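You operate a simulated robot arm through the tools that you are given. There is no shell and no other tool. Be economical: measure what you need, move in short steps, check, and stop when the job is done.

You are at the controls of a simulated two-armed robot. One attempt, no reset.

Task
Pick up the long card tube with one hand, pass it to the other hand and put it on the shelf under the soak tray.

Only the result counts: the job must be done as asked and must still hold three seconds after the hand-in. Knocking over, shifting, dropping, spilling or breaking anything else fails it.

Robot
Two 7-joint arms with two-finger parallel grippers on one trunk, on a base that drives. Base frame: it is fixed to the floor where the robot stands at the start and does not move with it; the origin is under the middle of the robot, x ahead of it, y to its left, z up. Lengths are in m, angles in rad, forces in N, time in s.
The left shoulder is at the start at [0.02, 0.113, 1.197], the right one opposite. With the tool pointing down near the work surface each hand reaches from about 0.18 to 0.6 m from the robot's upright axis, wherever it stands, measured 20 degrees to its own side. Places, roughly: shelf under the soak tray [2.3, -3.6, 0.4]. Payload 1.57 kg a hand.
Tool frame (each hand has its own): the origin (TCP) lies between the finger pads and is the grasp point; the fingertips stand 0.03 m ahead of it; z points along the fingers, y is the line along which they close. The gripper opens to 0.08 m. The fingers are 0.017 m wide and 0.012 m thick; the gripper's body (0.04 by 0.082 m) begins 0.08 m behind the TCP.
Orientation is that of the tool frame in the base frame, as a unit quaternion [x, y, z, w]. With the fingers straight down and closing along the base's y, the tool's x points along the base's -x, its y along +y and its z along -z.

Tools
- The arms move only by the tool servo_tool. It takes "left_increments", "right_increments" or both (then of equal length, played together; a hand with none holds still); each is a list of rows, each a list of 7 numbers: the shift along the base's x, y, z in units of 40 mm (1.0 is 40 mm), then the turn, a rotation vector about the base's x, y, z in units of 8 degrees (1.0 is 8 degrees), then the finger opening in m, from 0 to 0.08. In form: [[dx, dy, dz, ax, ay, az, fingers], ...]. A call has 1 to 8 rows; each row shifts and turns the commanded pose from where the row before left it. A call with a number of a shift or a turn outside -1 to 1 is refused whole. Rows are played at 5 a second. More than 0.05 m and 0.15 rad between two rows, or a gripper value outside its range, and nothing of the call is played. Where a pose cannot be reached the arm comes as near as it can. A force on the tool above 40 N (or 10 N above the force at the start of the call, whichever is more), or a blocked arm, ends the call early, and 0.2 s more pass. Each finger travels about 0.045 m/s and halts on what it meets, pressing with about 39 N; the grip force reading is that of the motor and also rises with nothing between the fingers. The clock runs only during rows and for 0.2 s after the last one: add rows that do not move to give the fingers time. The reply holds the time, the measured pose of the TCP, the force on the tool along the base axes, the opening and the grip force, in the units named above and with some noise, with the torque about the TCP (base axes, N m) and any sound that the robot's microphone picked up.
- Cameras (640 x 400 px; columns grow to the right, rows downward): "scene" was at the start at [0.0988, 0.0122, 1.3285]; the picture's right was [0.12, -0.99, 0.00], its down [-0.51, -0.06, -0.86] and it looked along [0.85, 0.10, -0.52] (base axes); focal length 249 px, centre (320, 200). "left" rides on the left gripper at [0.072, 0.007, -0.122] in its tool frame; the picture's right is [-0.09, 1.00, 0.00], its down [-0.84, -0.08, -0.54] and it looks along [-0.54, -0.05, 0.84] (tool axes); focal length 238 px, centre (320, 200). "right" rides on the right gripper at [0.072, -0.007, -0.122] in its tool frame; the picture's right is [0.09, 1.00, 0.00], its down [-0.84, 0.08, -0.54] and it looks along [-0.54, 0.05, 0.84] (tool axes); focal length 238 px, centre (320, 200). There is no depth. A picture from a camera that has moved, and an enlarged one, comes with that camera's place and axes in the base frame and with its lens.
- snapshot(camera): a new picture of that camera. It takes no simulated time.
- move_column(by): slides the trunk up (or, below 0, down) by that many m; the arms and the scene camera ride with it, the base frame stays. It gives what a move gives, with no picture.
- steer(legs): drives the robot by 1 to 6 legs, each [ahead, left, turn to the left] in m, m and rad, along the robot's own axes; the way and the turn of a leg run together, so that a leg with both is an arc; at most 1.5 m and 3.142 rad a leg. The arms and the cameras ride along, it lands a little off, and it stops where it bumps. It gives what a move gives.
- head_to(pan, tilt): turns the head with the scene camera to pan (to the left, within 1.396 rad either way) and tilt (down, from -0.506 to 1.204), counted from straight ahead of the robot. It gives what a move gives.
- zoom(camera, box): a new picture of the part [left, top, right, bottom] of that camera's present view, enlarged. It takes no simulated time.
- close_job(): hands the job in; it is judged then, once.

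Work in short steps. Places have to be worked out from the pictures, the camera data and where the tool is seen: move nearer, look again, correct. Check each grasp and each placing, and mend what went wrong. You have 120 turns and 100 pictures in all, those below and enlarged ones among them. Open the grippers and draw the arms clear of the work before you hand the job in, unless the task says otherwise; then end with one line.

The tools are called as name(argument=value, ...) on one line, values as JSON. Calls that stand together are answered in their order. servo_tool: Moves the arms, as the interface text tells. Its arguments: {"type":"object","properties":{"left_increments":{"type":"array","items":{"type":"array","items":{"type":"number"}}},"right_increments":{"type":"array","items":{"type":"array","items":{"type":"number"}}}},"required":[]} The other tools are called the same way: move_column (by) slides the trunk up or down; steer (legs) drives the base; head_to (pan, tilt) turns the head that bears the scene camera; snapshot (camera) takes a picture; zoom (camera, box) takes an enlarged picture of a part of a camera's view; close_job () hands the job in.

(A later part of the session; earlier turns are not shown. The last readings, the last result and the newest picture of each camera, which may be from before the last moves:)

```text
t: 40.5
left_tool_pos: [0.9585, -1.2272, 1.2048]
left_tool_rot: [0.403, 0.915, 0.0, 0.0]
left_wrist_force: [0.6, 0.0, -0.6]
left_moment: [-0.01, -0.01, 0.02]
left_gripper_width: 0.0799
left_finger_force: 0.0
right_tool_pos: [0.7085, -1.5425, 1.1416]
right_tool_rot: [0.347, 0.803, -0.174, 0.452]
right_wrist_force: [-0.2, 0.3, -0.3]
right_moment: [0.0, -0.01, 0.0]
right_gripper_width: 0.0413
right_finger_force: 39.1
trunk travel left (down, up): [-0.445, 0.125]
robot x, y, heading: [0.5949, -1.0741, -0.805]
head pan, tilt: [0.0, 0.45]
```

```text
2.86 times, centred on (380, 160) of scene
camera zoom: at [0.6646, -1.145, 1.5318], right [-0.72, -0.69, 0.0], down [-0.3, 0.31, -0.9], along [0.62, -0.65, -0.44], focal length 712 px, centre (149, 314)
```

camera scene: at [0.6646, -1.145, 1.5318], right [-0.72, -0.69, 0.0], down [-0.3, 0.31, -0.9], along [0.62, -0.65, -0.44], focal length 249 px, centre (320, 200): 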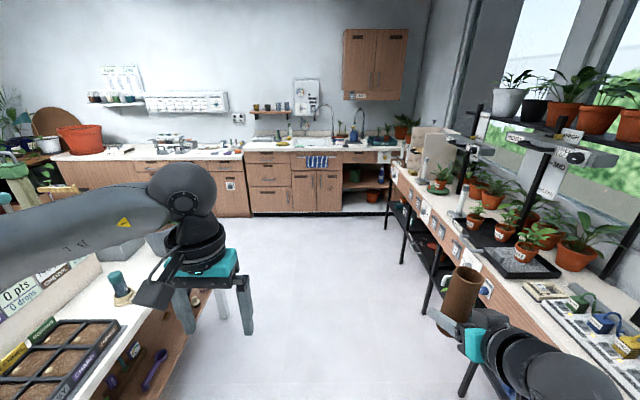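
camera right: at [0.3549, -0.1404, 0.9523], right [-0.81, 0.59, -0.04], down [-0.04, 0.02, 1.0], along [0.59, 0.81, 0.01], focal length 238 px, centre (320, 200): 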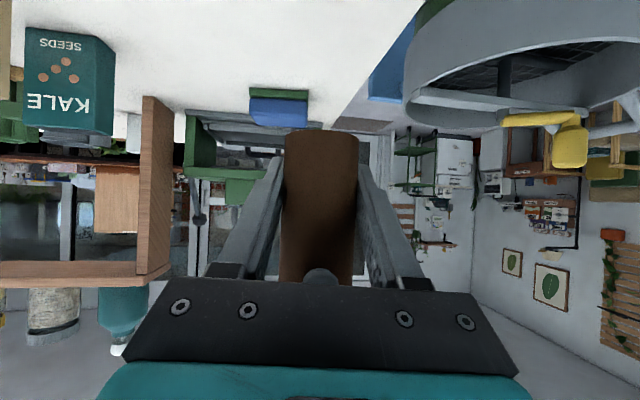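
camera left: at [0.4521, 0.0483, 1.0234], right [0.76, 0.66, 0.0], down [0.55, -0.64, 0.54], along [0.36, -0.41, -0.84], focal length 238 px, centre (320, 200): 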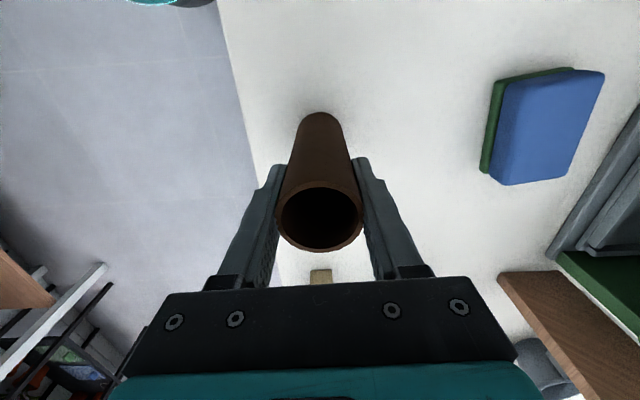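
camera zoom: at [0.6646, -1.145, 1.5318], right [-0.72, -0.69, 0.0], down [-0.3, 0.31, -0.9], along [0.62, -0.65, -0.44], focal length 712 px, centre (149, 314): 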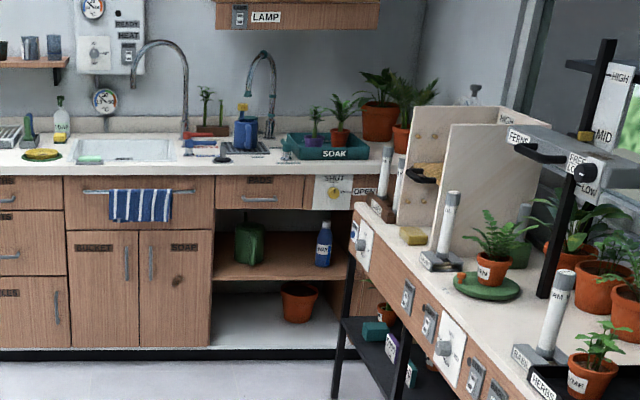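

The shelf below the SOAK tray (z≈0.4, opening up to ≈0.70) holds a green can and a blue bottle, with a gap between them. I drive closer, shifting right slightly.

steer(legs=[[1.2, -0.25, 0.02]])

snapshot(camera="scene")

```text
t: 46.8
left_tool_pos: [1.621, -2.2902, 1.2047]
left_tool_rot: [0.405, 0.914, 0.001, 0.0]
left_wrist_force: [-0.5, 0.1, 0.4]
left_moment: [-0.01, -0.04, 0.02]
left_gripper_width: 0.0799
left_finger_force: 0.0
right_tool_pos: [1.3697, -2.604, 1.1415]
right_tool_rot: [0.347, 0.803, -0.174, 0.452]
right_wrist_force: [0.6, 0.5, -0.3]
right_moment: [-0.01, -0.02, 0.01]
right_gripper_width: 0.0411
right_finger_force: 38.8
trunk travel left (down, up): [-0.445, 0.125]
robot x, y, heading: [1.2601, -2.1329, -0.808]
head pan, tilt: [0.0, 0.45]
```

```text
65 pictures are left
camera scene: at [1.3276, -2.2061, 1.5318], right [-0.72, -0.69, 0.0], down [-0.3, 0.32, -0.9], along [0.62, -0.65, -0.44], focal length 249 px, centre (320, 200)
```

scene: 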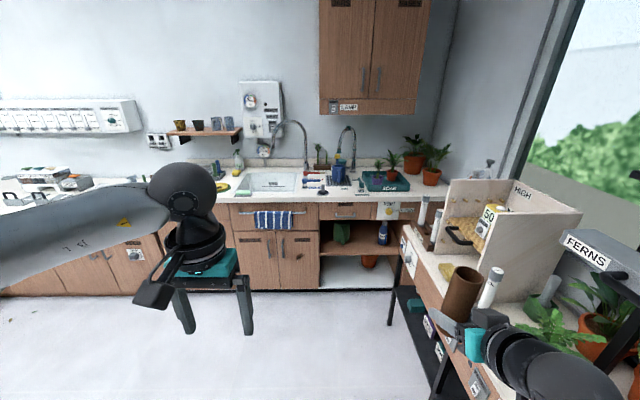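

The black bench is close on the right, so I check where my right elbow is relative to it.

head_to(pan=-0.9, tilt=0.75)

snapshot(camera="scene")

head_to(pan=-0.3, tilt=0.7)

snapshot(camera="scene")

```text
t: 48.0
left_tool_pos: [1.6215, -2.289, 1.204]
left_tool_rot: [0.405, 0.915, 0.001, 0.001]
left_wrist_force: [0.1, 0.6, -0.3]
left_moment: [-0.04, -0.01, 0.04]
left_gripper_width: 0.0801
left_finger_force: 0.1
right_tool_pos: [1.37, -2.6039, 1.1409]
right_tool_rot: [0.347, 0.803, -0.174, 0.452]
right_wrist_force: [-1.0, 0.0, -1.6]
right_moment: [-0.02, 0.0, -0.01]
right_gripper_width: 0.0412
right_finger_force: 38.9
trunk travel left (down, up): [-0.445, 0.125]
robot x, y, heading: [1.2601, -2.1372, -0.813]
head pan, tilt: [-0.901, 0.75]
```

```text
64 pictures are left
camera scene: at [1.2527, -2.2214, 1.5054], right [-0.99, 0.14, 0.0], down [0.09, 0.68, -0.73], along [-0.1, -0.72, -0.68], focal length 249 px, centre (320, 200)
```

scene: 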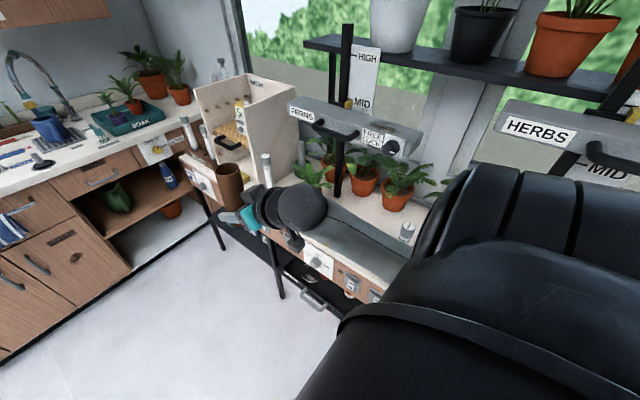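

```text
t: 49.0
left_tool_pos: [1.6221, -2.2895, 1.2046]
left_tool_rot: [0.405, 0.914, 0.001, 0.0]
left_wrist_force: [-0.4, 0.3, 0.2]
left_moment: [0.0, 0.0, 0.0]
left_gripper_width: 0.0802
left_finger_force: 0.0
right_tool_pos: [1.3694, -2.6034, 1.1401]
right_tool_rot: [0.347, 0.803, -0.174, 0.451]
right_wrist_force: [0.4, -0.3, 0.2]
right_moment: [0.01, 0.0, -0.02]
right_gripper_width: 0.0416
right_finger_force: 39.0
trunk travel left (down, up): [-0.445, 0.125]
robot x, y, heading: [1.2583, -2.1324, -0.81]
head pan, tilt: [-0.3, 0.7]
```

```text
63 pictures are left
camera scene: at [1.3018, -2.2154, 1.5097], right [-0.9, -0.44, 0.0], down [-0.29, 0.58, -0.76], along [0.34, -0.69, -0.64], focal length 249 px, centre (320, 200)
```

scene: 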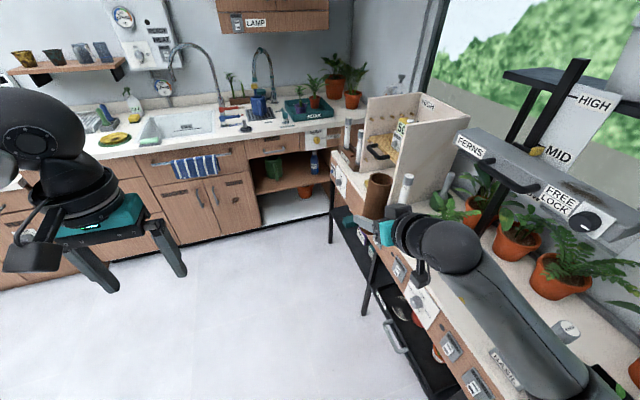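

The right elbow hangs over the bench; I shift the base left to free it, then look again at the shelf.

steer(legs=[[0, 0.4, 0.025]])

head_to(pan=-0.4, tilt=0.6)

snapshot(camera="scene")

zoom(camera="scene", box=[220, 80, 420, 240])

```text
t: 51.5
left_tool_pos: [1.9133, -1.9972, 1.2048]
left_tool_rot: [0.393, 0.92, 0.0, 0.0]
left_wrist_force: [0.8, -0.5, 0.2]
left_moment: [0.01, -0.03, 0.01]
left_gripper_width: 0.0799
left_finger_force: 0.1
right_tool_pos: [1.6725, -2.3178, 1.1415]
right_tool_rot: [0.337, 0.808, -0.168, 0.453]
right_wrist_force: [-0.6, -1.0, 0.2]
right_moment: [0.03, 0.0, 0.01]
right_gripper_width: 0.0414
right_finger_force: 38.5
trunk travel left (down, up): [-0.445, 0.125]
robot x, y, heading: [1.5458, -1.849, -0.781]
head pan, tilt: [-0.3, 0.7]
```

```text
t: 52.2
left_tool_pos: [1.9142, -1.998, 1.205]
left_tool_rot: [0.393, 0.919, 0.001, 0.001]
left_wrist_force: [-0.2, 0.5, 0.3]
left_moment: [0.02, -0.02, -0.05]
left_gripper_width: 0.0802
left_finger_force: 0.1
right_tool_pos: [1.6713, -2.318, 1.1417]
right_tool_rot: [0.336, 0.808, -0.168, 0.454]
right_wrist_force: [0.3, -0.3, -0.6]
right_moment: [-0.04, -0.01, 0.0]
right_gripper_width: 0.0411
right_finger_force: 38.8
trunk travel left (down, up): [-0.445, 0.125]
robot x, y, heading: [1.5474, -1.8535, -0.786]
head pan, tilt: [-0.4, 0.6]
```

```text
62 pictures are left
camera scene: at [1.5861, -1.939, 1.5183], right [-0.93, -0.38, 0.0], down [-0.21, 0.52, -0.82], along [0.31, -0.76, -0.57], focal length 249 px, centre (320, 200)
```

scene: 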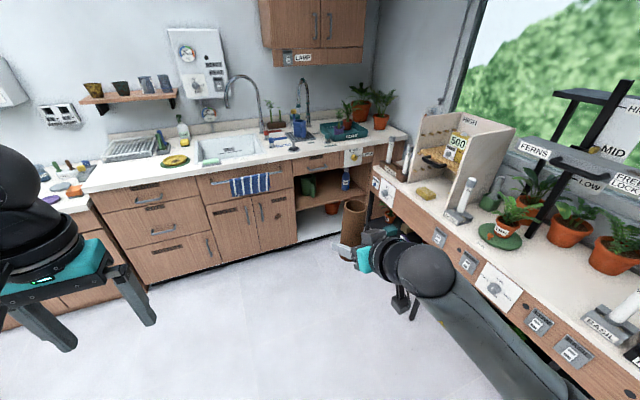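

```text
2.50 times, centred on (320, 160) of scene
camera zoom: at [1.5861, -1.939, 1.5183], right [-0.93, -0.38, 0.0], down [-0.21, 0.52, -0.82], along [0.31, -0.76, -0.57], focal length 623 px, centre (320, 300)
```

zoom: 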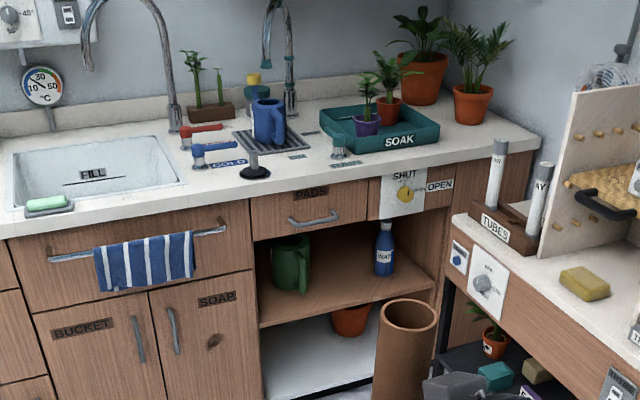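

The free target spot is at about [2.12,-3.49] on the shelf, z≈0.40, between can and bottle and near the front. I first tuck the left hand closer and bring the tube more to the middle, before turning and approaching.

servo_tool(left_increments=[[-0.62, 0.62, 0, 0, 0, 0, 0.08], [-0.62, 0.62, 0, 0, 0, 0, 0.08], [-0.62, 0.62, 0, 0, 0, 0, 0.08], [-0.62, 0.62, 0, 0, 0, 0, 0.08], [0, 0, 0, 0, 0, 0, 0.08]], right_increments=[[0.57, 0.57, 0, 0, 0, 0, 0.03], [0.57, 0.57, 0, 0, 0, 0, 0.03], [0.57, 0.57, 0, 0, 0, 0, 0.03], [0.57, 0.57, 0, 0, 0, 0, 0.03], [0, 0, 0, 0, 0, 0, 0.03]])

steer(legs=[[0, 0, -0.524]])

head_to(pan=0.0, tilt=0.75)

snapshot(camera="scene")

```text
t: 53.4
left_tool_pos: [1.8263, -1.9171, 1.2094]
left_tool_rot: [0.394, 0.919, 0.001, 0.001]
left_wrist_force: [-0.6, -0.2, 0.6]
left_moment: [-0.03, 0.01, -0.02]
left_gripper_width: 0.0799
left_finger_force: 0.0
left hand out of reach, approached as far as the arm can: row 4
right_tool_pos: [1.6722, -2.3175, 1.1419]
right_tool_rot: [0.337, 0.807, -0.168, 0.455]
right_wrist_force: [0.2, 0.8, 0.3]
right_moment: [0.0, -0.01, -0.02]
right_gripper_width: 0.0414
right_finger_force: 38.8
right hand out of reach, approached as far as the arm can: row 1, 2, 3, 4
trunk travel left (down, up): [-0.445, 0.125]
robot x, y, heading: [1.5459, -1.852, -0.783]
head pan, tilt: [-0.4, 0.6]
```

```text
t: 55.2
left_tool_pos: [1.7588, -2.046, 1.2094]
left_tool_rot: [0.612, 0.791, 0.0, 0.0]
left_wrist_force: [-0.2, 0.0, 1.0]
left_moment: [-0.04, 0.01, 0.02]
left_gripper_width: 0.0798
left_finger_force: 0.0
right_tool_pos: [1.4278, -2.32, 1.1412]
right_tool_rot: [0.529, 0.697, -0.277, 0.397]
right_wrist_force: [-0.2, 0.0, -0.5]
right_moment: [-0.01, 0.01, -0.03]
right_gripper_width: 0.0417
right_finger_force: 38.3
trunk travel left (down, up): [-0.445, 0.125]
robot x, y, heading: [1.5468, -1.8542, -1.293]
head pan, tilt: [-0.4, 0.6]
```

```text
t: 56.1
left_tool_pos: [1.7595, -2.046, 1.2094]
left_tool_rot: [0.612, 0.791, 0.0, 0.002]
left_wrist_force: [0.5, -0.4, -0.4]
left_moment: [0.01, -0.05, 0.03]
left_gripper_width: 0.0801
left_finger_force: 0.0
right_tool_pos: [1.4275, -2.3192, 1.1412]
right_tool_rot: [0.529, 0.697, -0.276, 0.397]
right_wrist_force: [0.1, -0.1, 0.2]
right_moment: [0.02, -0.04, -0.02]
right_gripper_width: 0.0413
right_finger_force: 39.2
trunk travel left (down, up): [-0.445, 0.125]
robot x, y, heading: [1.5468, -1.8501, -1.291]
head pan, tilt: [0.0, 0.75]
```

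```text
60 pictures are left
camera scene: at [1.5711, -1.9393, 1.5055], right [-0.96, -0.27, 0.0], down [-0.19, 0.66, -0.73], along [0.2, -0.7, -0.68], focal length 249 px, centre (320, 200)
```

scene: 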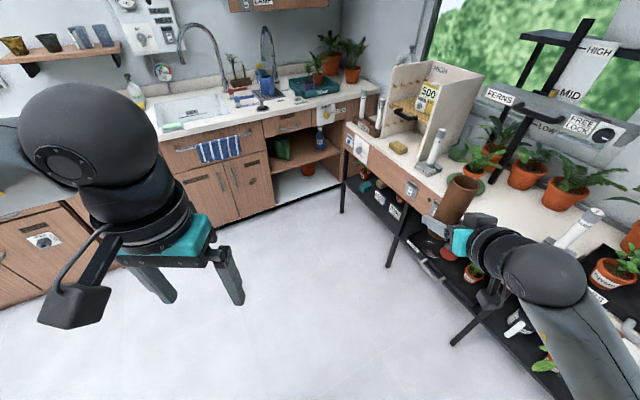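

The right hand is at a reach boundary at this height. In the open aisle I lower the trunk now and then bring the arm into its low configuration.

move_column(by=-0.42)

servo_tool(right_increments=[[0.1, -0.4, -0.7, 0, 0, 0, 0.03], [0.1, -0.4, -0.7, 0, 0, 0, 0.03], [0.1, -0.4, -0.7, 0, 0, 0, 0.03], [0.1, -0.4, -0.7, 0, 0, 0, 0.03], [0, 0, -0.7, 0, 0, 0, 0.03], [0, 0, -0.7, 0, 0, 0, 0.03], [0, 0, 0, 0, 0, 0, 0.03]])

snapshot(camera="scene")

```text
refused: -0.42 is not a number from -0.4 to 0.4
```

```text
t: 57.7
left_tool_pos: [1.759, -2.0454, 1.2097]
left_tool_rot: [0.612, 0.791, 0.002, 0.001]
left_wrist_force: [0.3, 0.6, 0.5]
left_moment: [0.02, -0.01, 0.03]
left_gripper_width: 0.08
left_finger_force: 0.0
right_tool_pos: [1.4333, -2.3446, 1.0927]
right_tool_rot: [0.529, 0.698, -0.274, 0.397]
right_wrist_force: [0.4, -0.5, 0.1]
right_moment: [-0.02, -0.01, -0.02]
right_gripper_width: 0.0415
right_finger_force: 38.9
right hand out of reach, approached as far as the arm can: row 2, 3, 4, 5, 6
trunk travel left (down, up): [-0.445, 0.125]
robot x, y, heading: [1.5491, -1.8489, -1.296]
head pan, tilt: [0.0, 0.75]
```

```text
59 pictures are left
camera scene: at [1.5712, -1.9393, 1.5054], right [-0.96, -0.27, 0.0], down [-0.19, 0.66, -0.73], along [0.2, -0.7, -0.68], focal length 249 px, centre (320, 200)
```

scene: 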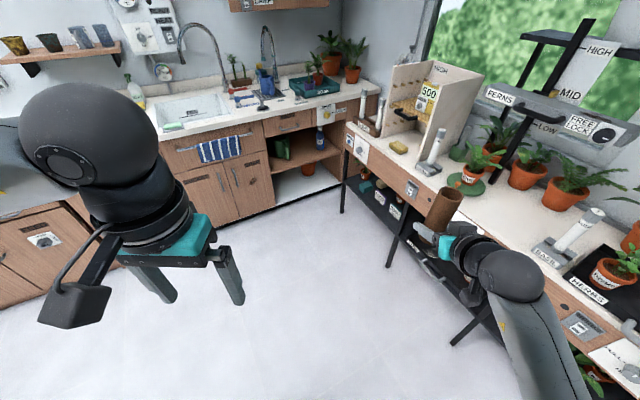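

Lowering stalls in this orientation; the arm reached lower earlier with the hand yawed left. I lower the trunk within its limit and test yawing left while descending.

move_column(by=-0.38)

servo_tool(right_increments=[[0.1, -0.2, -0.3, 0, 0, 1, 0.03], [0.1, -0.2, -0.4, 0, 0, 1, 0.03], [0.1, -0.2, -0.4, 0, 0, 1, 0.03], [0.1, -0.2, -0.5, 0, 0, 1, 0.03], [0.1, -0.2, -0.5, 0, 0, 1, 0.03], [0, 0, -0.5, 0, 0, 0, 0.03], [0, 0, 0, 0, 0, 0, 0.03]])

snapshot(camera="scene")

```text
t: 61.4
left_tool_pos: [1.7587, -2.0446, 0.8293]
left_tool_rot: [0.612, 0.791, 0.0, 0.001]
left_wrist_force: [-0.3, 0.2, 0.1]
left_moment: [0.01, 0.0, 0.02]
left_gripper_width: 0.08
left_finger_force: 0.0
right_tool_pos: [1.4341, -2.3446, 0.7127]
right_tool_rot: [0.529, 0.697, -0.274, 0.399]
right_wrist_force: [0.4, 1.1, -0.9]
right_moment: [0.0, 0.01, -0.01]
right_gripper_width: 0.0413
right_finger_force: 38.6
trunk travel left (down, up): [-0.065, 0.505]
robot x, y, heading: [1.5446, -1.852, -1.297]
head pan, tilt: [0.0, 0.75]
```

```text
t: 63.0
left_tool_pos: [1.7576, -2.0459, 0.8296]
left_tool_rot: [0.612, 0.791, 0.001, 0.001]
left_wrist_force: [0.2, 0.5, -0.3]
left_moment: [-0.01, 0.01, 0.0]
left_gripper_width: 0.08
left_finger_force: 0.2
right_tool_pos: [1.5008, -2.3568, 0.6245]
right_tool_rot: [0.303, 0.814, -0.117, 0.482]
right_wrist_force: [0.5, 0.2, 0.4]
right_moment: [0.0, -0.03, 0.01]
right_gripper_width: 0.0415
right_finger_force: 38.7
right hand out of reach, approached as far as the arm can: row 4, 5
trunk travel left (down, up): [-0.065, 0.505]
robot x, y, heading: [1.5469, -1.8499, -1.291]
head pan, tilt: [0.0, 0.75]
```

```text
58 pictures are left
camera scene: at [1.5711, -1.9393, 1.1254], right [-0.96, -0.27, 0.0], down [-0.19, 0.66, -0.73], along [0.2, -0.7, -0.68], focal length 249 px, centre (320, 200)
```

scene: 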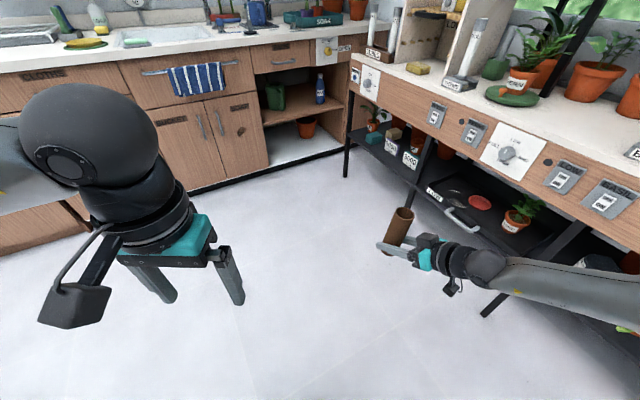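

With a 40° left yaw it goes lower. I continue down to see whether the final height is attainable.

servo_tool(right_increments=[[0, 0, -0.6, 0, 0, 0, 0.03], [0, 0, -0.6, 0, 0, 0, 0.03], [0, 0, -0.6, 0, 0, 0, 0.03], [0, 0, -0.6, 0, 0, 0, 0.03], [0, 0, -0.6, 0, 0, 0, 0.03], [0, 0, 0, 0, 0, 0, 0.03]])

```text
t: 64.4
left_tool_pos: [1.7593, -2.0461, 0.8287]
left_tool_rot: [0.612, 0.791, 0.001, 0.0]
left_wrist_force: [-0.1, -0.9, 0.1]
left_moment: [-0.04, 0.04, -0.01]
left_gripper_width: 0.0799
left_finger_force: 0.1
right_tool_pos: [1.5017, -2.3574, 0.5052]
right_tool_rot: [0.302, 0.814, -0.117, 0.482]
right_wrist_force: [-0.5, -0.5, 0.0]
right_moment: [0.0, -0.01, 0.01]
right_gripper_width: 0.0411
right_finger_force: 38.9
trunk travel left (down, up): [-0.065, 0.505]
robot x, y, heading: [1.5484, -1.8527, -1.291]
head pan, tilt: [0.0, 0.75]
```

The full low height is reachable. I now test extending 15 cm toward the counter direction here in the open.

servo_tool(right_increments=[[0.66, -0.66, 0, 0, 0, 0, 0.03], [0.66, -0.66, 0, 0, 0, 0, 0.03], [0.66, -0.66, 0, 0, 0, 0, 0.03], [0.66, -0.66, 0, 0, 0, 0, 0.03], [0, 0, 0, 0, 0, 0, 0.03]])

head_to(pan=-0.5, tilt=0.9)

snapshot(camera="scene")

```text
t: 65.6
left_tool_pos: [1.7591, -2.0451, 0.8296]
left_tool_rot: [0.612, 0.791, 0.0, 0.0]
left_wrist_force: [1.4, -0.2, 0.5]
left_moment: [0.01, 0.03, -0.04]
left_gripper_width: 0.0801
left_finger_force: 0.1
right_tool_pos: [1.5739, -2.423, 0.5165]
right_tool_rot: [0.302, 0.814, -0.117, 0.482]
right_wrist_force: [0.8, 0.2, -0.5]
right_moment: [0.0, -0.02, 0.02]
right_gripper_width: 0.0414
right_finger_force: 38.6
right hand out of reach, approached as far as the arm can: row 3, 4
trunk travel left (down, up): [-0.065, 0.505]
robot x, y, heading: [1.545, -1.8484, -1.294]
head pan, tilt: [0.0, 0.75]
```

```text
t: 66.5
left_tool_pos: [1.7597, -2.0455, 0.8298]
left_tool_rot: [0.613, 0.79, 0.001, 0.0]
left_wrist_force: [0.7, -0.1, 0.7]
left_moment: [0.03, 0.02, 0.01]
left_gripper_width: 0.08
left_finger_force: 0.0
right_tool_pos: [1.5733, -2.4236, 0.5173]
right_tool_rot: [0.303, 0.814, -0.118, 0.482]
right_wrist_force: [0.4, 0.0, -0.4]
right_moment: [0.0, 0.01, -0.01]
right_gripper_width: 0.0412
right_finger_force: 38.5
trunk travel left (down, up): [-0.065, 0.505]
robot x, y, heading: [1.5454, -1.8515, -1.288]
head pan, tilt: [-0.499, 0.901]
```

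```text
57 pictures are left
camera scene: at [1.5319, -1.9333, 1.1135], right [-0.98, 0.22, 0.0], down [0.17, 0.76, -0.62], along [-0.14, -0.61, -0.78], focal length 249 px, centre (320, 200)
```

scene: 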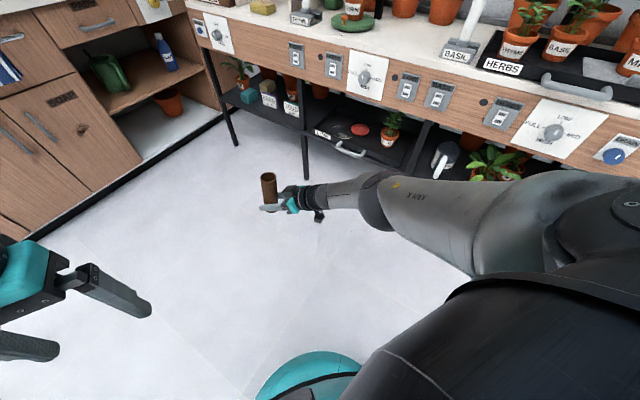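

Reach is enough. I check the elbow's sideways extent precisely, since the bench will be beside it.

head_to(pan=-1.3, tilt=0.8)

snapshot(camera="scene")

snapshot(camera="right")

snapshot(camera="left")

```text
t: 67.6
left_tool_pos: [1.7591, -2.0459, 0.8295]
left_tool_rot: [0.612, 0.791, 0.001, 0.0]
left_wrist_force: [0.3, 0.4, 0.3]
left_moment: [0.02, 0.02, -0.02]
left_gripper_width: 0.08
left_finger_force: 0.0
right_tool_pos: [1.5728, -2.4219, 0.5157]
right_tool_rot: [0.303, 0.814, -0.117, 0.482]
right_wrist_force: [0.3, 0.4, 0.3]
right_moment: [0.02, -0.05, 0.02]
right_gripper_width: 0.0414
right_finger_force: 39.1
trunk travel left (down, up): [-0.065, 0.505]
robot x, y, heading: [1.5469, -1.8524, -1.295]
head pan, tilt: [-1.3, 0.799]
```

```text
56 pictures are left
camera scene: at [1.4796, -1.9017, 1.1214], right [-0.52, 0.85, 0.0], down [0.61, 0.37, -0.7], along [-0.59, -0.36, -0.72], focal length 249 px, centre (320, 200)
```

scene: 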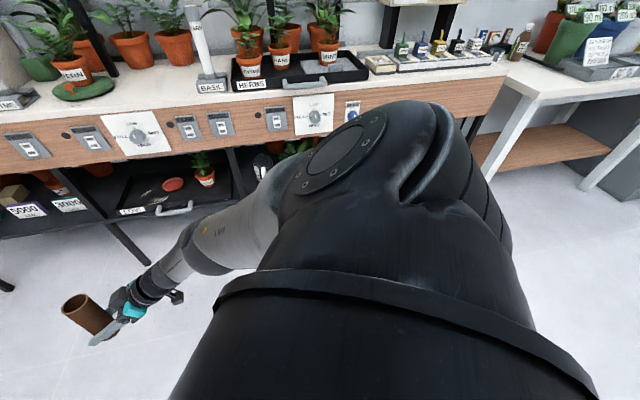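

```text
55 pictures are left
camera right: at [1.4575, -2.3426, 0.5149], right [0.57, 0.82, 0.02], down [-0.05, 0.01, 1.0], along [0.82, -0.57, 0.04], focal length 238 px, centre (320, 200)
```

right: 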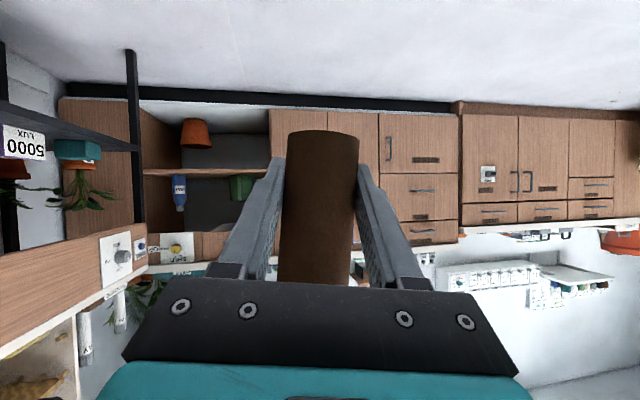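

```text
54 pictures are left
camera left: at [1.7469, -1.9746, 0.953], right [0.99, 0.16, 0.0], down [0.13, -0.83, 0.54], along [0.09, -0.53, -0.84], focal length 238 px, centre (320, 200)
```

left: 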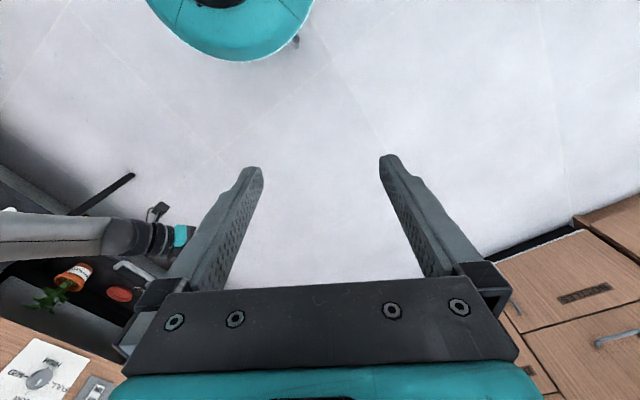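

The right elbow is about 0.41 m out, so I want a bit more turn; then the left elbow nears the counter. I check the left elbow.

head_to(pan=1.3, tilt=0.8)

snapshot(camera="scene")

```text
t: 70.0
left_tool_pos: [1.7577, -2.0445, 0.8297]
left_tool_rot: [0.611, 0.791, 0.0, 0.0]
left_wrist_force: [0.5, 0.3, 0.5]
left_moment: [-0.01, -0.01, 0.01]
left_gripper_width: 0.0799
left_finger_force: 0.1
right_tool_pos: [1.5736, -2.4222, 0.5165]
right_tool_rot: [0.302, 0.814, -0.116, 0.482]
right_wrist_force: [0.7, 0.0, -0.7]
right_moment: [0.01, 0.02, -0.03]
right_gripper_width: 0.0414
right_finger_force: 38.8
trunk travel left (down, up): [-0.065, 0.505]
robot x, y, heading: [1.5468, -1.8477, -1.293]
head pan, tilt: [1.3, 0.799]
```

```text
53 pictures are left
camera scene: at [1.6291, -1.859, 1.1214], right [0.01, -1.0, 0.0], down [-0.72, -0.01, -0.7], along [0.7, 0.01, -0.72], focal length 249 px, centre (320, 200)
```

scene: 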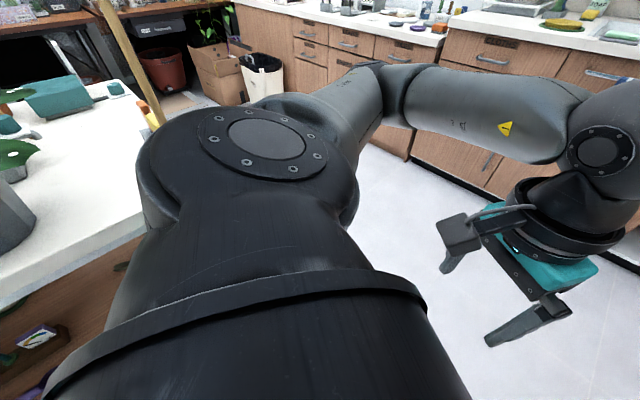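

My left elbow would overhang the counter front, so I raise the left hand well above counter height.

servo_tool(left_increments=[[0, 0, 1, 0, 0, 0, 0.08], [0, 0, 1, 0, 0, 0, 0.08], [0, 0, 1, 0, 0, 0, 0.08], [0, 0, 1, 0, 0, 0, 0.08], [0, 0, 1, 0, 0, 0, 0.08], [0, 0, 1, 0, 0, 0, 0.08], [0, 0, 1, 0, 0, 0, 0.08], [0, 0, 1, 0, 0, 0, 0.08]])

snapshot(camera="scene")

```text
t: 71.8
left_tool_pos: [1.759, -2.0464, 1.1505]
left_tool_rot: [0.612, 0.791, 0.0, 0.0]
left_wrist_force: [0.1, 0.0, 0.1]
left_moment: [0.03, -0.02, 0.02]
left_gripper_width: 0.0799
left_finger_force: 0.1
right_tool_pos: [1.5734, -2.4227, 0.5154]
right_tool_rot: [0.302, 0.814, -0.117, 0.482]
right_wrist_force: [-0.2, 0.0, 0.2]
right_moment: [0.01, 0.0, 0.0]
right_gripper_width: 0.0414
right_finger_force: 38.7
trunk travel left (down, up): [-0.065, 0.505]
robot x, y, heading: [1.5505, -1.8513, -1.29]
head pan, tilt: [1.3, 0.799]
```

```text
52 pictures are left
camera scene: at [1.6289, -1.8588, 1.1215], right [0.01, -1.0, 0.0], down [-0.72, -0.01, -0.7], along [0.7, 0.01, -0.72], focal length 249 px, centre (320, 200)
```

scene: 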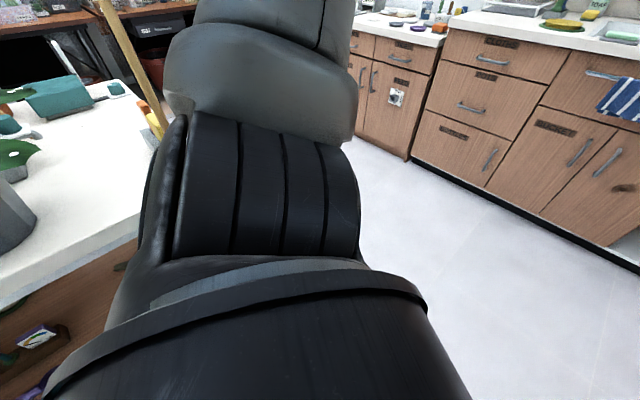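

Left elbow now points outward at around z≈1.0; I raise the left hand a little more for margin over the counter (≈0.87).

servo_tool(left_increments=[[0, 0, 1, 0, 0, 0, 0.08], [0, 0, 1, 0, 0, 0, 0.08], [0, 0, 1, 0, 0, 0, 0.08], [0, 0, 0, 0, 0, 0, 0.08]])

snapshot(camera="scene")

head_to(pan=0.6, tilt=0.3)

snapshot(camera="scene")

```text
t: 72.8
left_tool_pos: [1.7546, -2.0663, 1.2017]
left_tool_rot: [0.612, 0.791, 0.0, 0.001]
left_wrist_force: [-0.7, -0.2, -1.4]
left_moment: [0.0, 0.02, -0.01]
left_gripper_width: 0.08
left_finger_force: 0.0
left hand out of reach, approached as far as the arm can: row 2, 3
right_tool_pos: [1.5728, -2.4229, 0.5163]
right_tool_rot: [0.302, 0.814, -0.117, 0.481]
right_wrist_force: [-0.1, -0.7, -1.3]
right_moment: [0.01, 0.0, 0.01]
right_gripper_width: 0.0414
right_finger_force: 39.0
trunk travel left (down, up): [-0.065, 0.505]
robot x, y, heading: [1.5443, -1.8479, -1.289]
head pan, tilt: [1.3, 0.799]
```

```text
51 pictures are left
camera scene: at [1.629, -1.859, 1.1214], right [0.01, -1.0, 0.0], down [-0.72, -0.01, -0.7], along [0.7, 0.01, -0.72], focal length 249 px, centre (320, 200)
```

scene: 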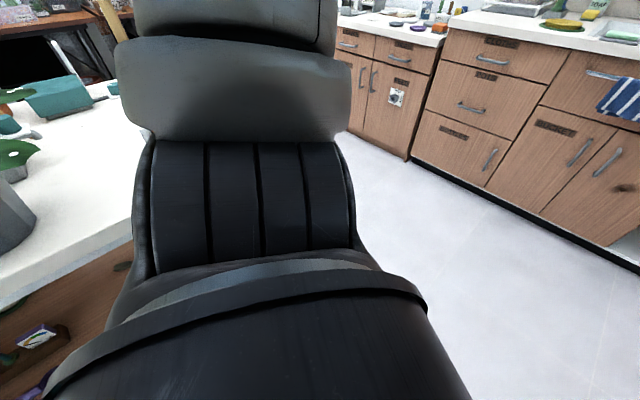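

```text
t: 73.8
left_tool_pos: [1.7557, -2.0647, 1.2012]
left_tool_rot: [0.612, 0.791, 0.0, 0.0]
left_wrist_force: [0.6, 0.3, 0.3]
left_moment: [0.0, 0.01, -0.03]
left_gripper_width: 0.0798
left_finger_force: 0.1
right_tool_pos: [1.5733, -2.4219, 0.5152]
right_tool_rot: [0.302, 0.814, -0.117, 0.482]
right_wrist_force: [0.1, 0.0, -0.5]
right_moment: [0.03, 0.03, 0.02]
right_gripper_width: 0.0412
right_finger_force: 39.0
trunk travel left (down, up): [-0.065, 0.505]
robot x, y, heading: [1.5484, -1.8497, -1.294]
head pan, tilt: [0.6, 0.3]
```

```text
50 pictures are left
camera scene: at [1.6204, -1.9191, 1.1657], right [-0.64, -0.77, 0.0], down [-0.23, 0.19, -0.96], along [0.74, -0.61, -0.3], focal length 249 px, centre (320, 200)
```

scene: 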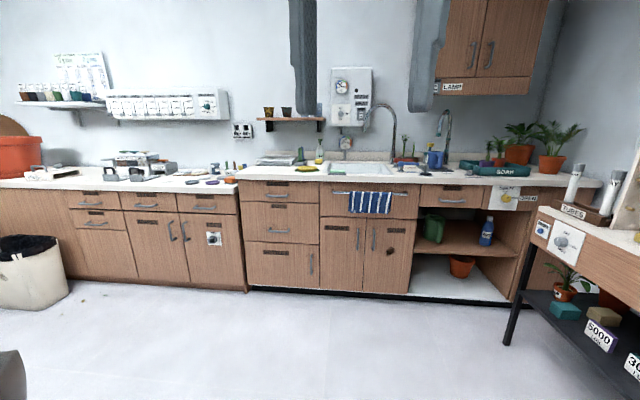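

All is tucked suitably. I drive diagonally so that the tube stops about 14 cm short of the shelf front, tube height passing freely into the opening (z 0.48–0.62).

steer(legs=[[0.948, 0.218, 0]])

head_to(pan=-0.1, tilt=0.75)

snapshot(camera="scene")

snapshot(camera="right")

```text
t: 78.9
left_tool_pos: [2.2195, -2.9117, 1.2009]
left_tool_rot: [0.613, 0.79, 0.0, 0.0]
left_wrist_force: [-0.3, -0.1, -0.1]
left_moment: [-0.03, 0.02, 0.03]
left_gripper_width: 0.0803
left_finger_force: 0.0
right_tool_pos: [2.0387, -3.2676, 0.5167]
right_tool_rot: [0.305, 0.813, -0.119, 0.482]
right_wrist_force: [0.4, -0.3, -0.6]
right_moment: [0.01, 0.01, -0.05]
right_gripper_width: 0.0413
right_finger_force: 38.7
trunk travel left (down, up): [-0.065, 0.505]
robot x, y, heading: [2.0135, -2.6954, -1.298]
head pan, tilt: [0.6, 0.3]
```

```text
t: 79.9
left_tool_pos: [2.2195, -2.9109, 1.2012]
left_tool_rot: [0.614, 0.79, 0.0, 0.001]
left_wrist_force: [1.2, -0.9, 0.2]
left_moment: [0.0, -0.01, 0.01]
left_gripper_width: 0.08
left_finger_force: 0.2
right_tool_pos: [2.0378, -3.268, 0.5168]
right_tool_rot: [0.303, 0.814, -0.118, 0.482]
right_wrist_force: [-0.2, 0.1, -0.3]
right_moment: [0.03, -0.04, 0.0]
right_gripper_width: 0.0416
right_finger_force: 39.0
trunk travel left (down, up): [-0.065, 0.505]
robot x, y, heading: [2.0099, -2.6944, -1.297]
head pan, tilt: [-0.099, 0.75]
```

```text
49 pictures are left
camera scene: at [2.0284, -2.7864, 1.1255], right [-0.98, -0.18, 0.0], down [-0.12, 0.67, -0.73], along [0.13, -0.72, -0.68], focal length 249 px, centre (320, 200)
```

scene: 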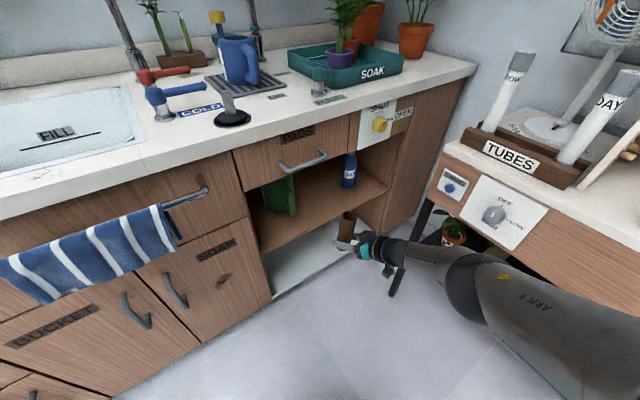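

```text
48 pictures are left
camera right: at [1.9219, -3.1876, 0.5149], right [0.57, 0.82, 0.02], down [-0.04, 0.01, 1.0], along [0.82, -0.57, 0.04], focal length 238 px, centre (320, 200)
```

right: 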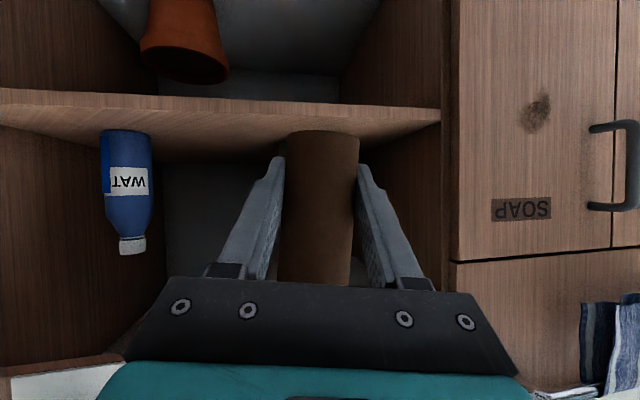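

The hand is exactly where planned (tube 15 cm before the shelf front). Before the final advance I check the left arm against the counter.

head_to(pan=1.2, tilt=0.5)

snapshot(camera="scene")

snapshot(camera="left")

head_to(pan=-0.7, tilt=0.9)

snapshot(camera="scene")

```text
t: 81.4
left_tool_pos: [2.2202, -2.9119, 1.2008]
left_tool_rot: [0.613, 0.79, 0.0, 0.001]
left_wrist_force: [0.9, 0.3, -0.2]
left_moment: [-0.01, 0.01, -0.01]
left_gripper_width: 0.0801
left_finger_force: 0.1
right_tool_pos: [2.0376, -3.2684, 0.5157]
right_tool_rot: [0.304, 0.813, -0.119, 0.482]
right_wrist_force: [-0.5, -0.6, -0.1]
right_moment: [0.01, 0.0, 0.0]
right_gripper_width: 0.0413
right_finger_force: 39.1
trunk travel left (down, up): [-0.065, 0.505]
robot x, y, heading: [2.0101, -2.6954, -1.296]
head pan, tilt: [1.201, 0.499]
```

```text
47 pictures are left
camera scene: at [2.1044, -2.7135, 1.1474], right [-0.09, -1.0, 0.0], down [-0.48, 0.05, -0.88], along [0.87, -0.08, -0.48], focal length 249 px, centre (320, 200)
```

scene: 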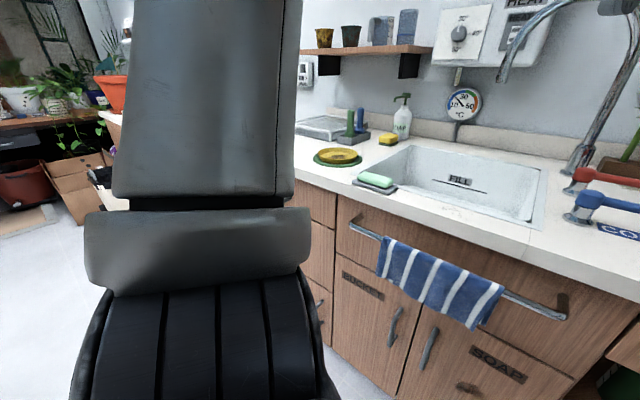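

```text
46 pictures are left
camera left: at [2.2083, -2.8397, 1.3247], right [0.99, 0.16, 0.0], down [0.13, -0.83, 0.54], along [0.09, -0.54, -0.84], focal length 238 px, centre (320, 200)
```

left: 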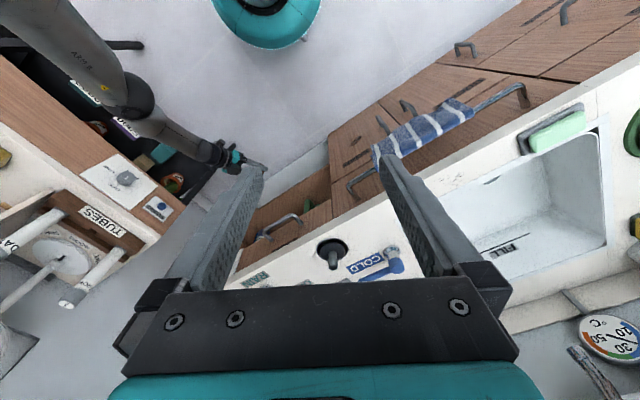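

```text
t: 83.3
left_tool_pos: [2.2204, -2.9118, 1.2014]
left_tool_rot: [0.613, 0.79, 0.0, 0.0]
left_wrist_force: [-0.4, -0.1, 0.1]
left_moment: [-0.03, 0.0, 0.01]
left_gripper_width: 0.0801
left_finger_force: 0.1
right_tool_pos: [2.0381, -3.2685, 0.5163]
right_tool_rot: [0.303, 0.814, -0.117, 0.482]
right_wrist_force: [-0.4, 0.0, 0.6]
right_moment: [-0.03, 0.01, 0.01]
right_gripper_width: 0.0413
right_finger_force: 39.2
trunk travel left (down, up): [-0.065, 0.505]
robot x, y, heading: [2.0126, -2.6936, -1.296]
head pan, tilt: [-0.7, 0.901]
```

```text
45 pictures are left
camera scene: at [1.9828, -2.7737, 1.1135], right [-0.91, 0.41, 0.0], down [0.32, 0.71, -0.62], along [-0.26, -0.57, -0.78], focal length 249 px, centre (320, 200)
```

scene: 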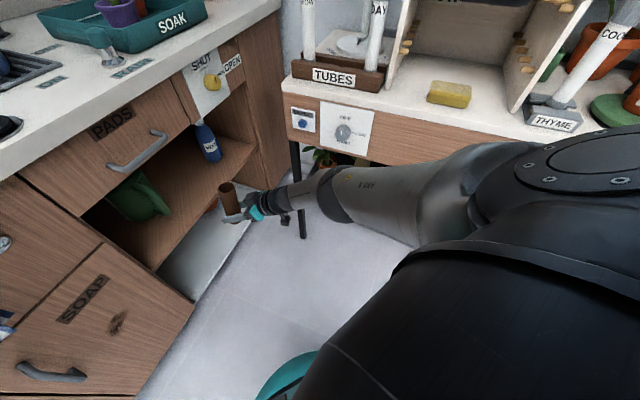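

Everything is clear. I advance diagonally the final ~23 cm, in two portions.

steer(legs=[[0.13, 0.014, 0]])

snapshot(camera="scene")

snapshot(camera="right")

```text
t: 84.6
left_tool_pos: [2.2709, -3.033, 1.2007]
left_tool_rot: [0.611, 0.791, -0.001, 0.0]
left_wrist_force: [0.0, 0.4, 0.1]
left_moment: [0.0, -0.01, 0.0]
left_gripper_width: 0.0801
left_finger_force: 0.1
right_tool_pos: [2.0897, -3.3894, 0.5162]
right_tool_rot: [0.303, 0.814, -0.117, 0.482]
right_wrist_force: [-0.3, 0.3, -0.9]
right_moment: [0.02, -0.03, 0.01]
right_gripper_width: 0.0415
right_finger_force: 38.9
trunk travel left (down, up): [-0.065, 0.505]
robot x, y, heading: [2.0647, -2.8176, -1.29]
head pan, tilt: [-0.7, 0.901]
```

```text
44 pictures are left
camera scene: at [2.0326, -2.8955, 1.1135], right [-0.91, 0.41, 0.0], down [0.32, 0.72, -0.62], along [-0.25, -0.57, -0.78], focal length 249 px, centre (320, 200)
```

scene: 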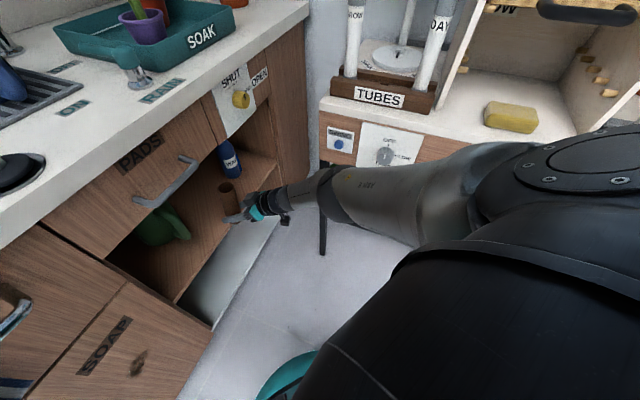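

```text
43 pictures are left
camera right: at [1.9731, -3.3095, 0.5148], right [0.57, 0.82, 0.02], down [-0.04, 0.01, 1.0], along [0.82, -0.57, 0.04], focal length 238 px, centre (320, 200)
```

right: 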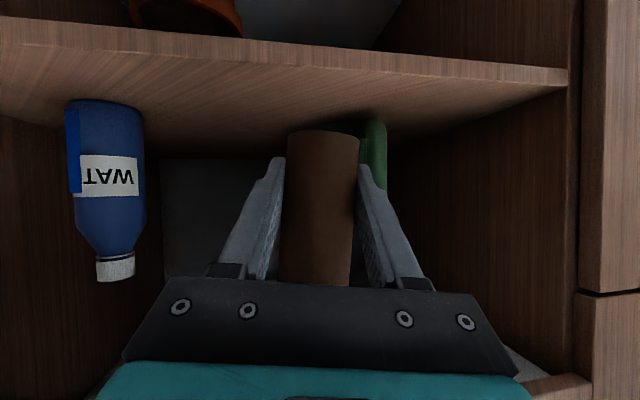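

Refined: shelf front at F-depth with ≈12 cm more to go, shelf top z≈0.416, can and bottle well either side. Final advance.

steer(legs=[[0.133, 0.01, 0]])

snapshot(camera="scene")

snapshot(camera="right")

```text
t: 85.8
left_tool_pos: [2.3162, -3.1529, 1.2014]
left_tool_rot: [0.61, 0.792, 0.0, 0.001]
left_wrist_force: [-0.8, 0.0, 0.2]
left_moment: [0.02, 0.01, 0.02]
left_gripper_width: 0.0799
left_finger_force: 0.1
right_tool_pos: [2.135, -3.5093, 0.5158]
right_tool_rot: [0.301, 0.814, -0.117, 0.483]
right_wrist_force: [0.0, 0.2, 0.0]
right_moment: [0.03, 0.01, 0.0]
right_gripper_width: 0.0414
right_finger_force: 38.9
trunk travel left (down, up): [-0.065, 0.505]
robot x, y, heading: [2.1068, -2.9377, -1.29]
head pan, tilt: [-0.7, 0.901]
```

```text
42 pictures are left
camera scene: at [2.0775, -3.0159, 1.1135], right [-0.91, 0.41, 0.0], down [0.32, 0.72, -0.62], along [-0.25, -0.57, -0.78], focal length 249 px, centre (320, 200)
```

scene: 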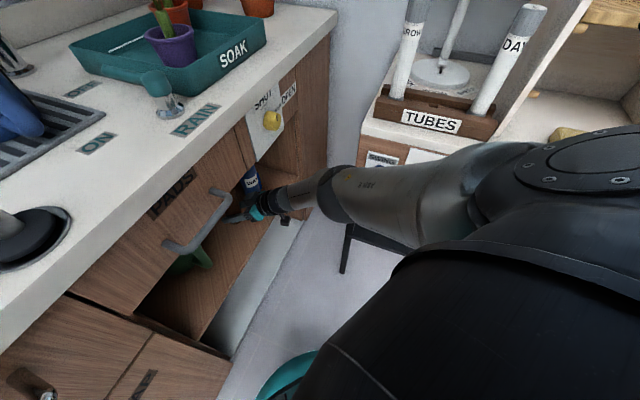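

```text
41 pictures are left
camera right: at [2.0182, -3.4299, 0.5148], right [0.57, 0.82, 0.02], down [-0.04, 0.01, 1.0], along [0.82, -0.57, 0.04], focal length 238 px, centre (320, 200)
```

right: 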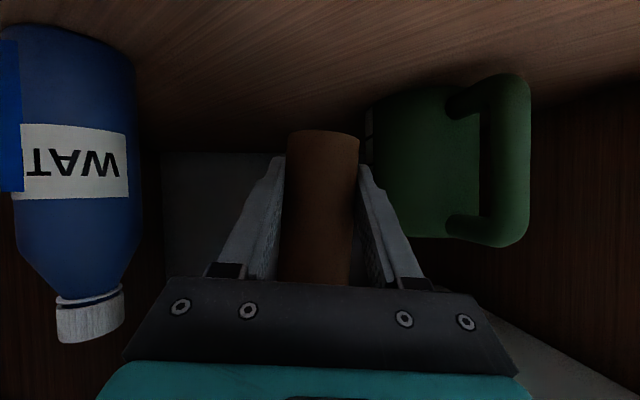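

Position is ideal, between bottle and mug. From the orientation change since grasping, the tube leans about 4°; I correct this first, then lower with the trunk.

servo_tool(right_increments=[[0, 0, 0, -0.13, 0.222, 0, 0.03], [0, 0, 0, -0.13, 0.222, 0, 0.03], [0, 0, 0, 0, 0, 0, 0.03]])

snapshot(camera="right")

```text
t: 86.7
left_tool_pos: [2.3158, -3.1533, 1.2007]
left_tool_rot: [0.611, 0.792, 0.0, 0.0]
left_wrist_force: [-0.5, 1.4, -0.4]
left_moment: [0.01, 0.01, 0.0]
left_gripper_width: 0.08
left_finger_force: 0.0
right_tool_pos: [2.1347, -3.5106, 0.5167]
right_tool_rot: [0.289, 0.826, -0.142, 0.462]
right_wrist_force: [0.2, 0.7, -0.7]
right_moment: [0.01, -0.03, -0.02]
right_gripper_width: 0.0414
right_finger_force: 39.2
trunk travel left (down, up): [-0.065, 0.505]
robot x, y, heading: [2.1068, -2.9371, -1.293]
head pan, tilt: [-0.7, 0.901]
```

```text
40 pictures are left
camera right: at [2.0185, -3.4301, 0.5192], right [0.57, 0.82, -0.04], down [0.02, 0.04, 1.0], along [0.82, -0.57, 0.01], focal length 238 px, centre (320, 200)
```

right: 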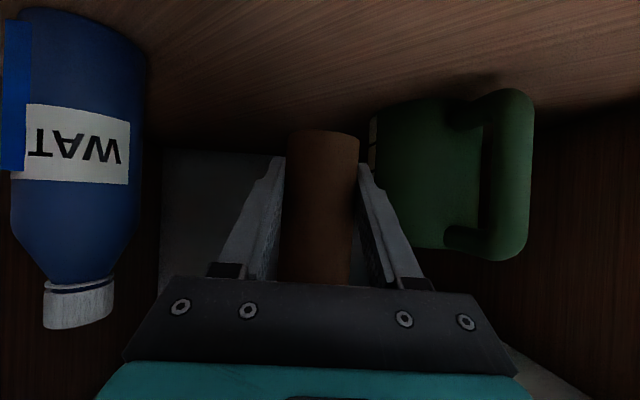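

Orientation corrected. Lowering with the trunk by 5 cm and checking.

move_column(by=-0.05)

snapshot(camera="right")

```text
t: 87.6
left_tool_pos: [2.3158, -3.1522, 1.1518]
left_tool_rot: [0.611, 0.792, -0.001, 0.0]
left_wrist_force: [-0.6, -0.1, -0.8]
left_moment: [-0.01, 0.01, 0.01]
left_gripper_width: 0.08
left_finger_force: 0.1
right_tool_pos: [2.1342, -3.51, 0.4656]
right_tool_rot: [0.289, 0.827, -0.14, 0.462]
right_wrist_force: [-0.4, 1.0, -0.3]
right_moment: [0.01, -0.02, 0.0]
right_gripper_width: 0.0414
right_finger_force: 39.5
trunk travel left (down, up): [-0.015, 0.555]
robot x, y, heading: [2.1065, -2.9423, -1.291]
head pan, tilt: [-0.7, 0.901]
```

```text
39 pictures are left
camera right: at [2.0184, -3.4299, 0.4691], right [0.57, 0.82, -0.04], down [0.02, 0.04, 1.0], along [0.82, -0.57, 0.01], focal length 238 px, centre (320, 200)
```

right: 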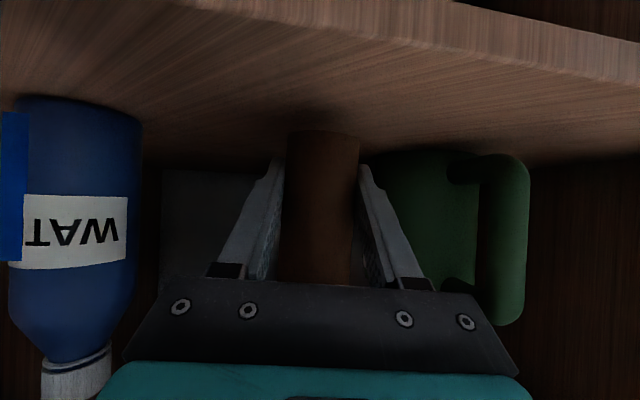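

No contact yet; about 1–2 cm remaining. I use the last trunk travel, then fine arm steps while watching the force.

move_column(by=-0.013)

servo_tool(right_increments=[[0, 0, -0.1, 0, 0, 0, 0.03], [0, 0, 0, 0, 0, 0, 0.03]])

snapshot(camera="right")

```text
t: 88.2
left_tool_pos: [2.316, -3.1528, 1.1386]
left_tool_rot: [0.611, 0.792, 0.0, 0.001]
left_wrist_force: [-0.1, 0.5, 0.3]
left_moment: [-0.01, 0.03, 0.02]
left_gripper_width: 0.08
left_finger_force: 0.0
right_tool_pos: [2.1345, -3.5098, 0.4523]
right_tool_rot: [0.289, 0.827, -0.14, 0.462]
right_wrist_force: [0.7, 0.0, -0.3]
right_moment: [0.01, -0.01, -0.02]
right_gripper_width: 0.0414
right_finger_force: 38.7
trunk travel left (down, up): [-0.002, 0.568]
robot x, y, heading: [2.1043, -2.939, -1.291]
head pan, tilt: [-0.7, 0.901]
```

```text
t: 88.8
left_tool_pos: [2.3152, -3.1524, 1.1384]
left_tool_rot: [0.611, 0.791, 0.0, 0.001]
left_wrist_force: [0.4, 0.8, -0.2]
left_moment: [0.0, 0.02, 0.02]
left_gripper_width: 0.0799
left_finger_force: 0.1
right_tool_pos: [2.1358, -3.5102, 0.4494]
right_tool_rot: [0.289, 0.826, -0.141, 0.463]
right_wrist_force: [1.0, -0.8, 4.3]
right_moment: [-0.05, 0.0, -0.01]
right_gripper_width: 0.0414
right_finger_force: 38.1
trunk travel left (down, up): [-0.002, 0.568]
robot x, y, heading: [2.1064, -2.9413, -1.289]
head pan, tilt: [-0.7, 0.901]
```

```text
38 pictures are left
camera right: at [2.0189, -3.4306, 0.4526], right [0.57, 0.82, -0.04], down [0.02, 0.04, 1.0], along [0.82, -0.57, 0.01], focal length 238 px, centre (320, 200)
```

right: 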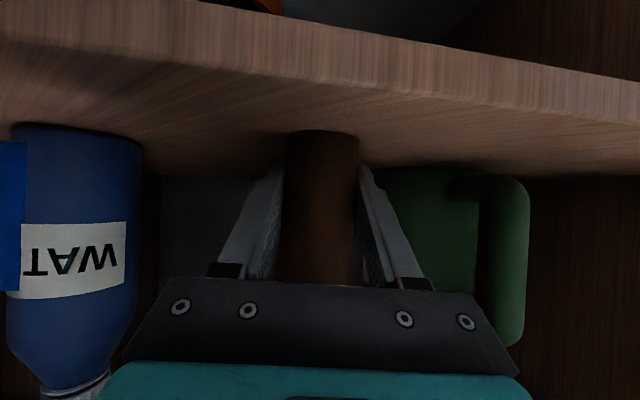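

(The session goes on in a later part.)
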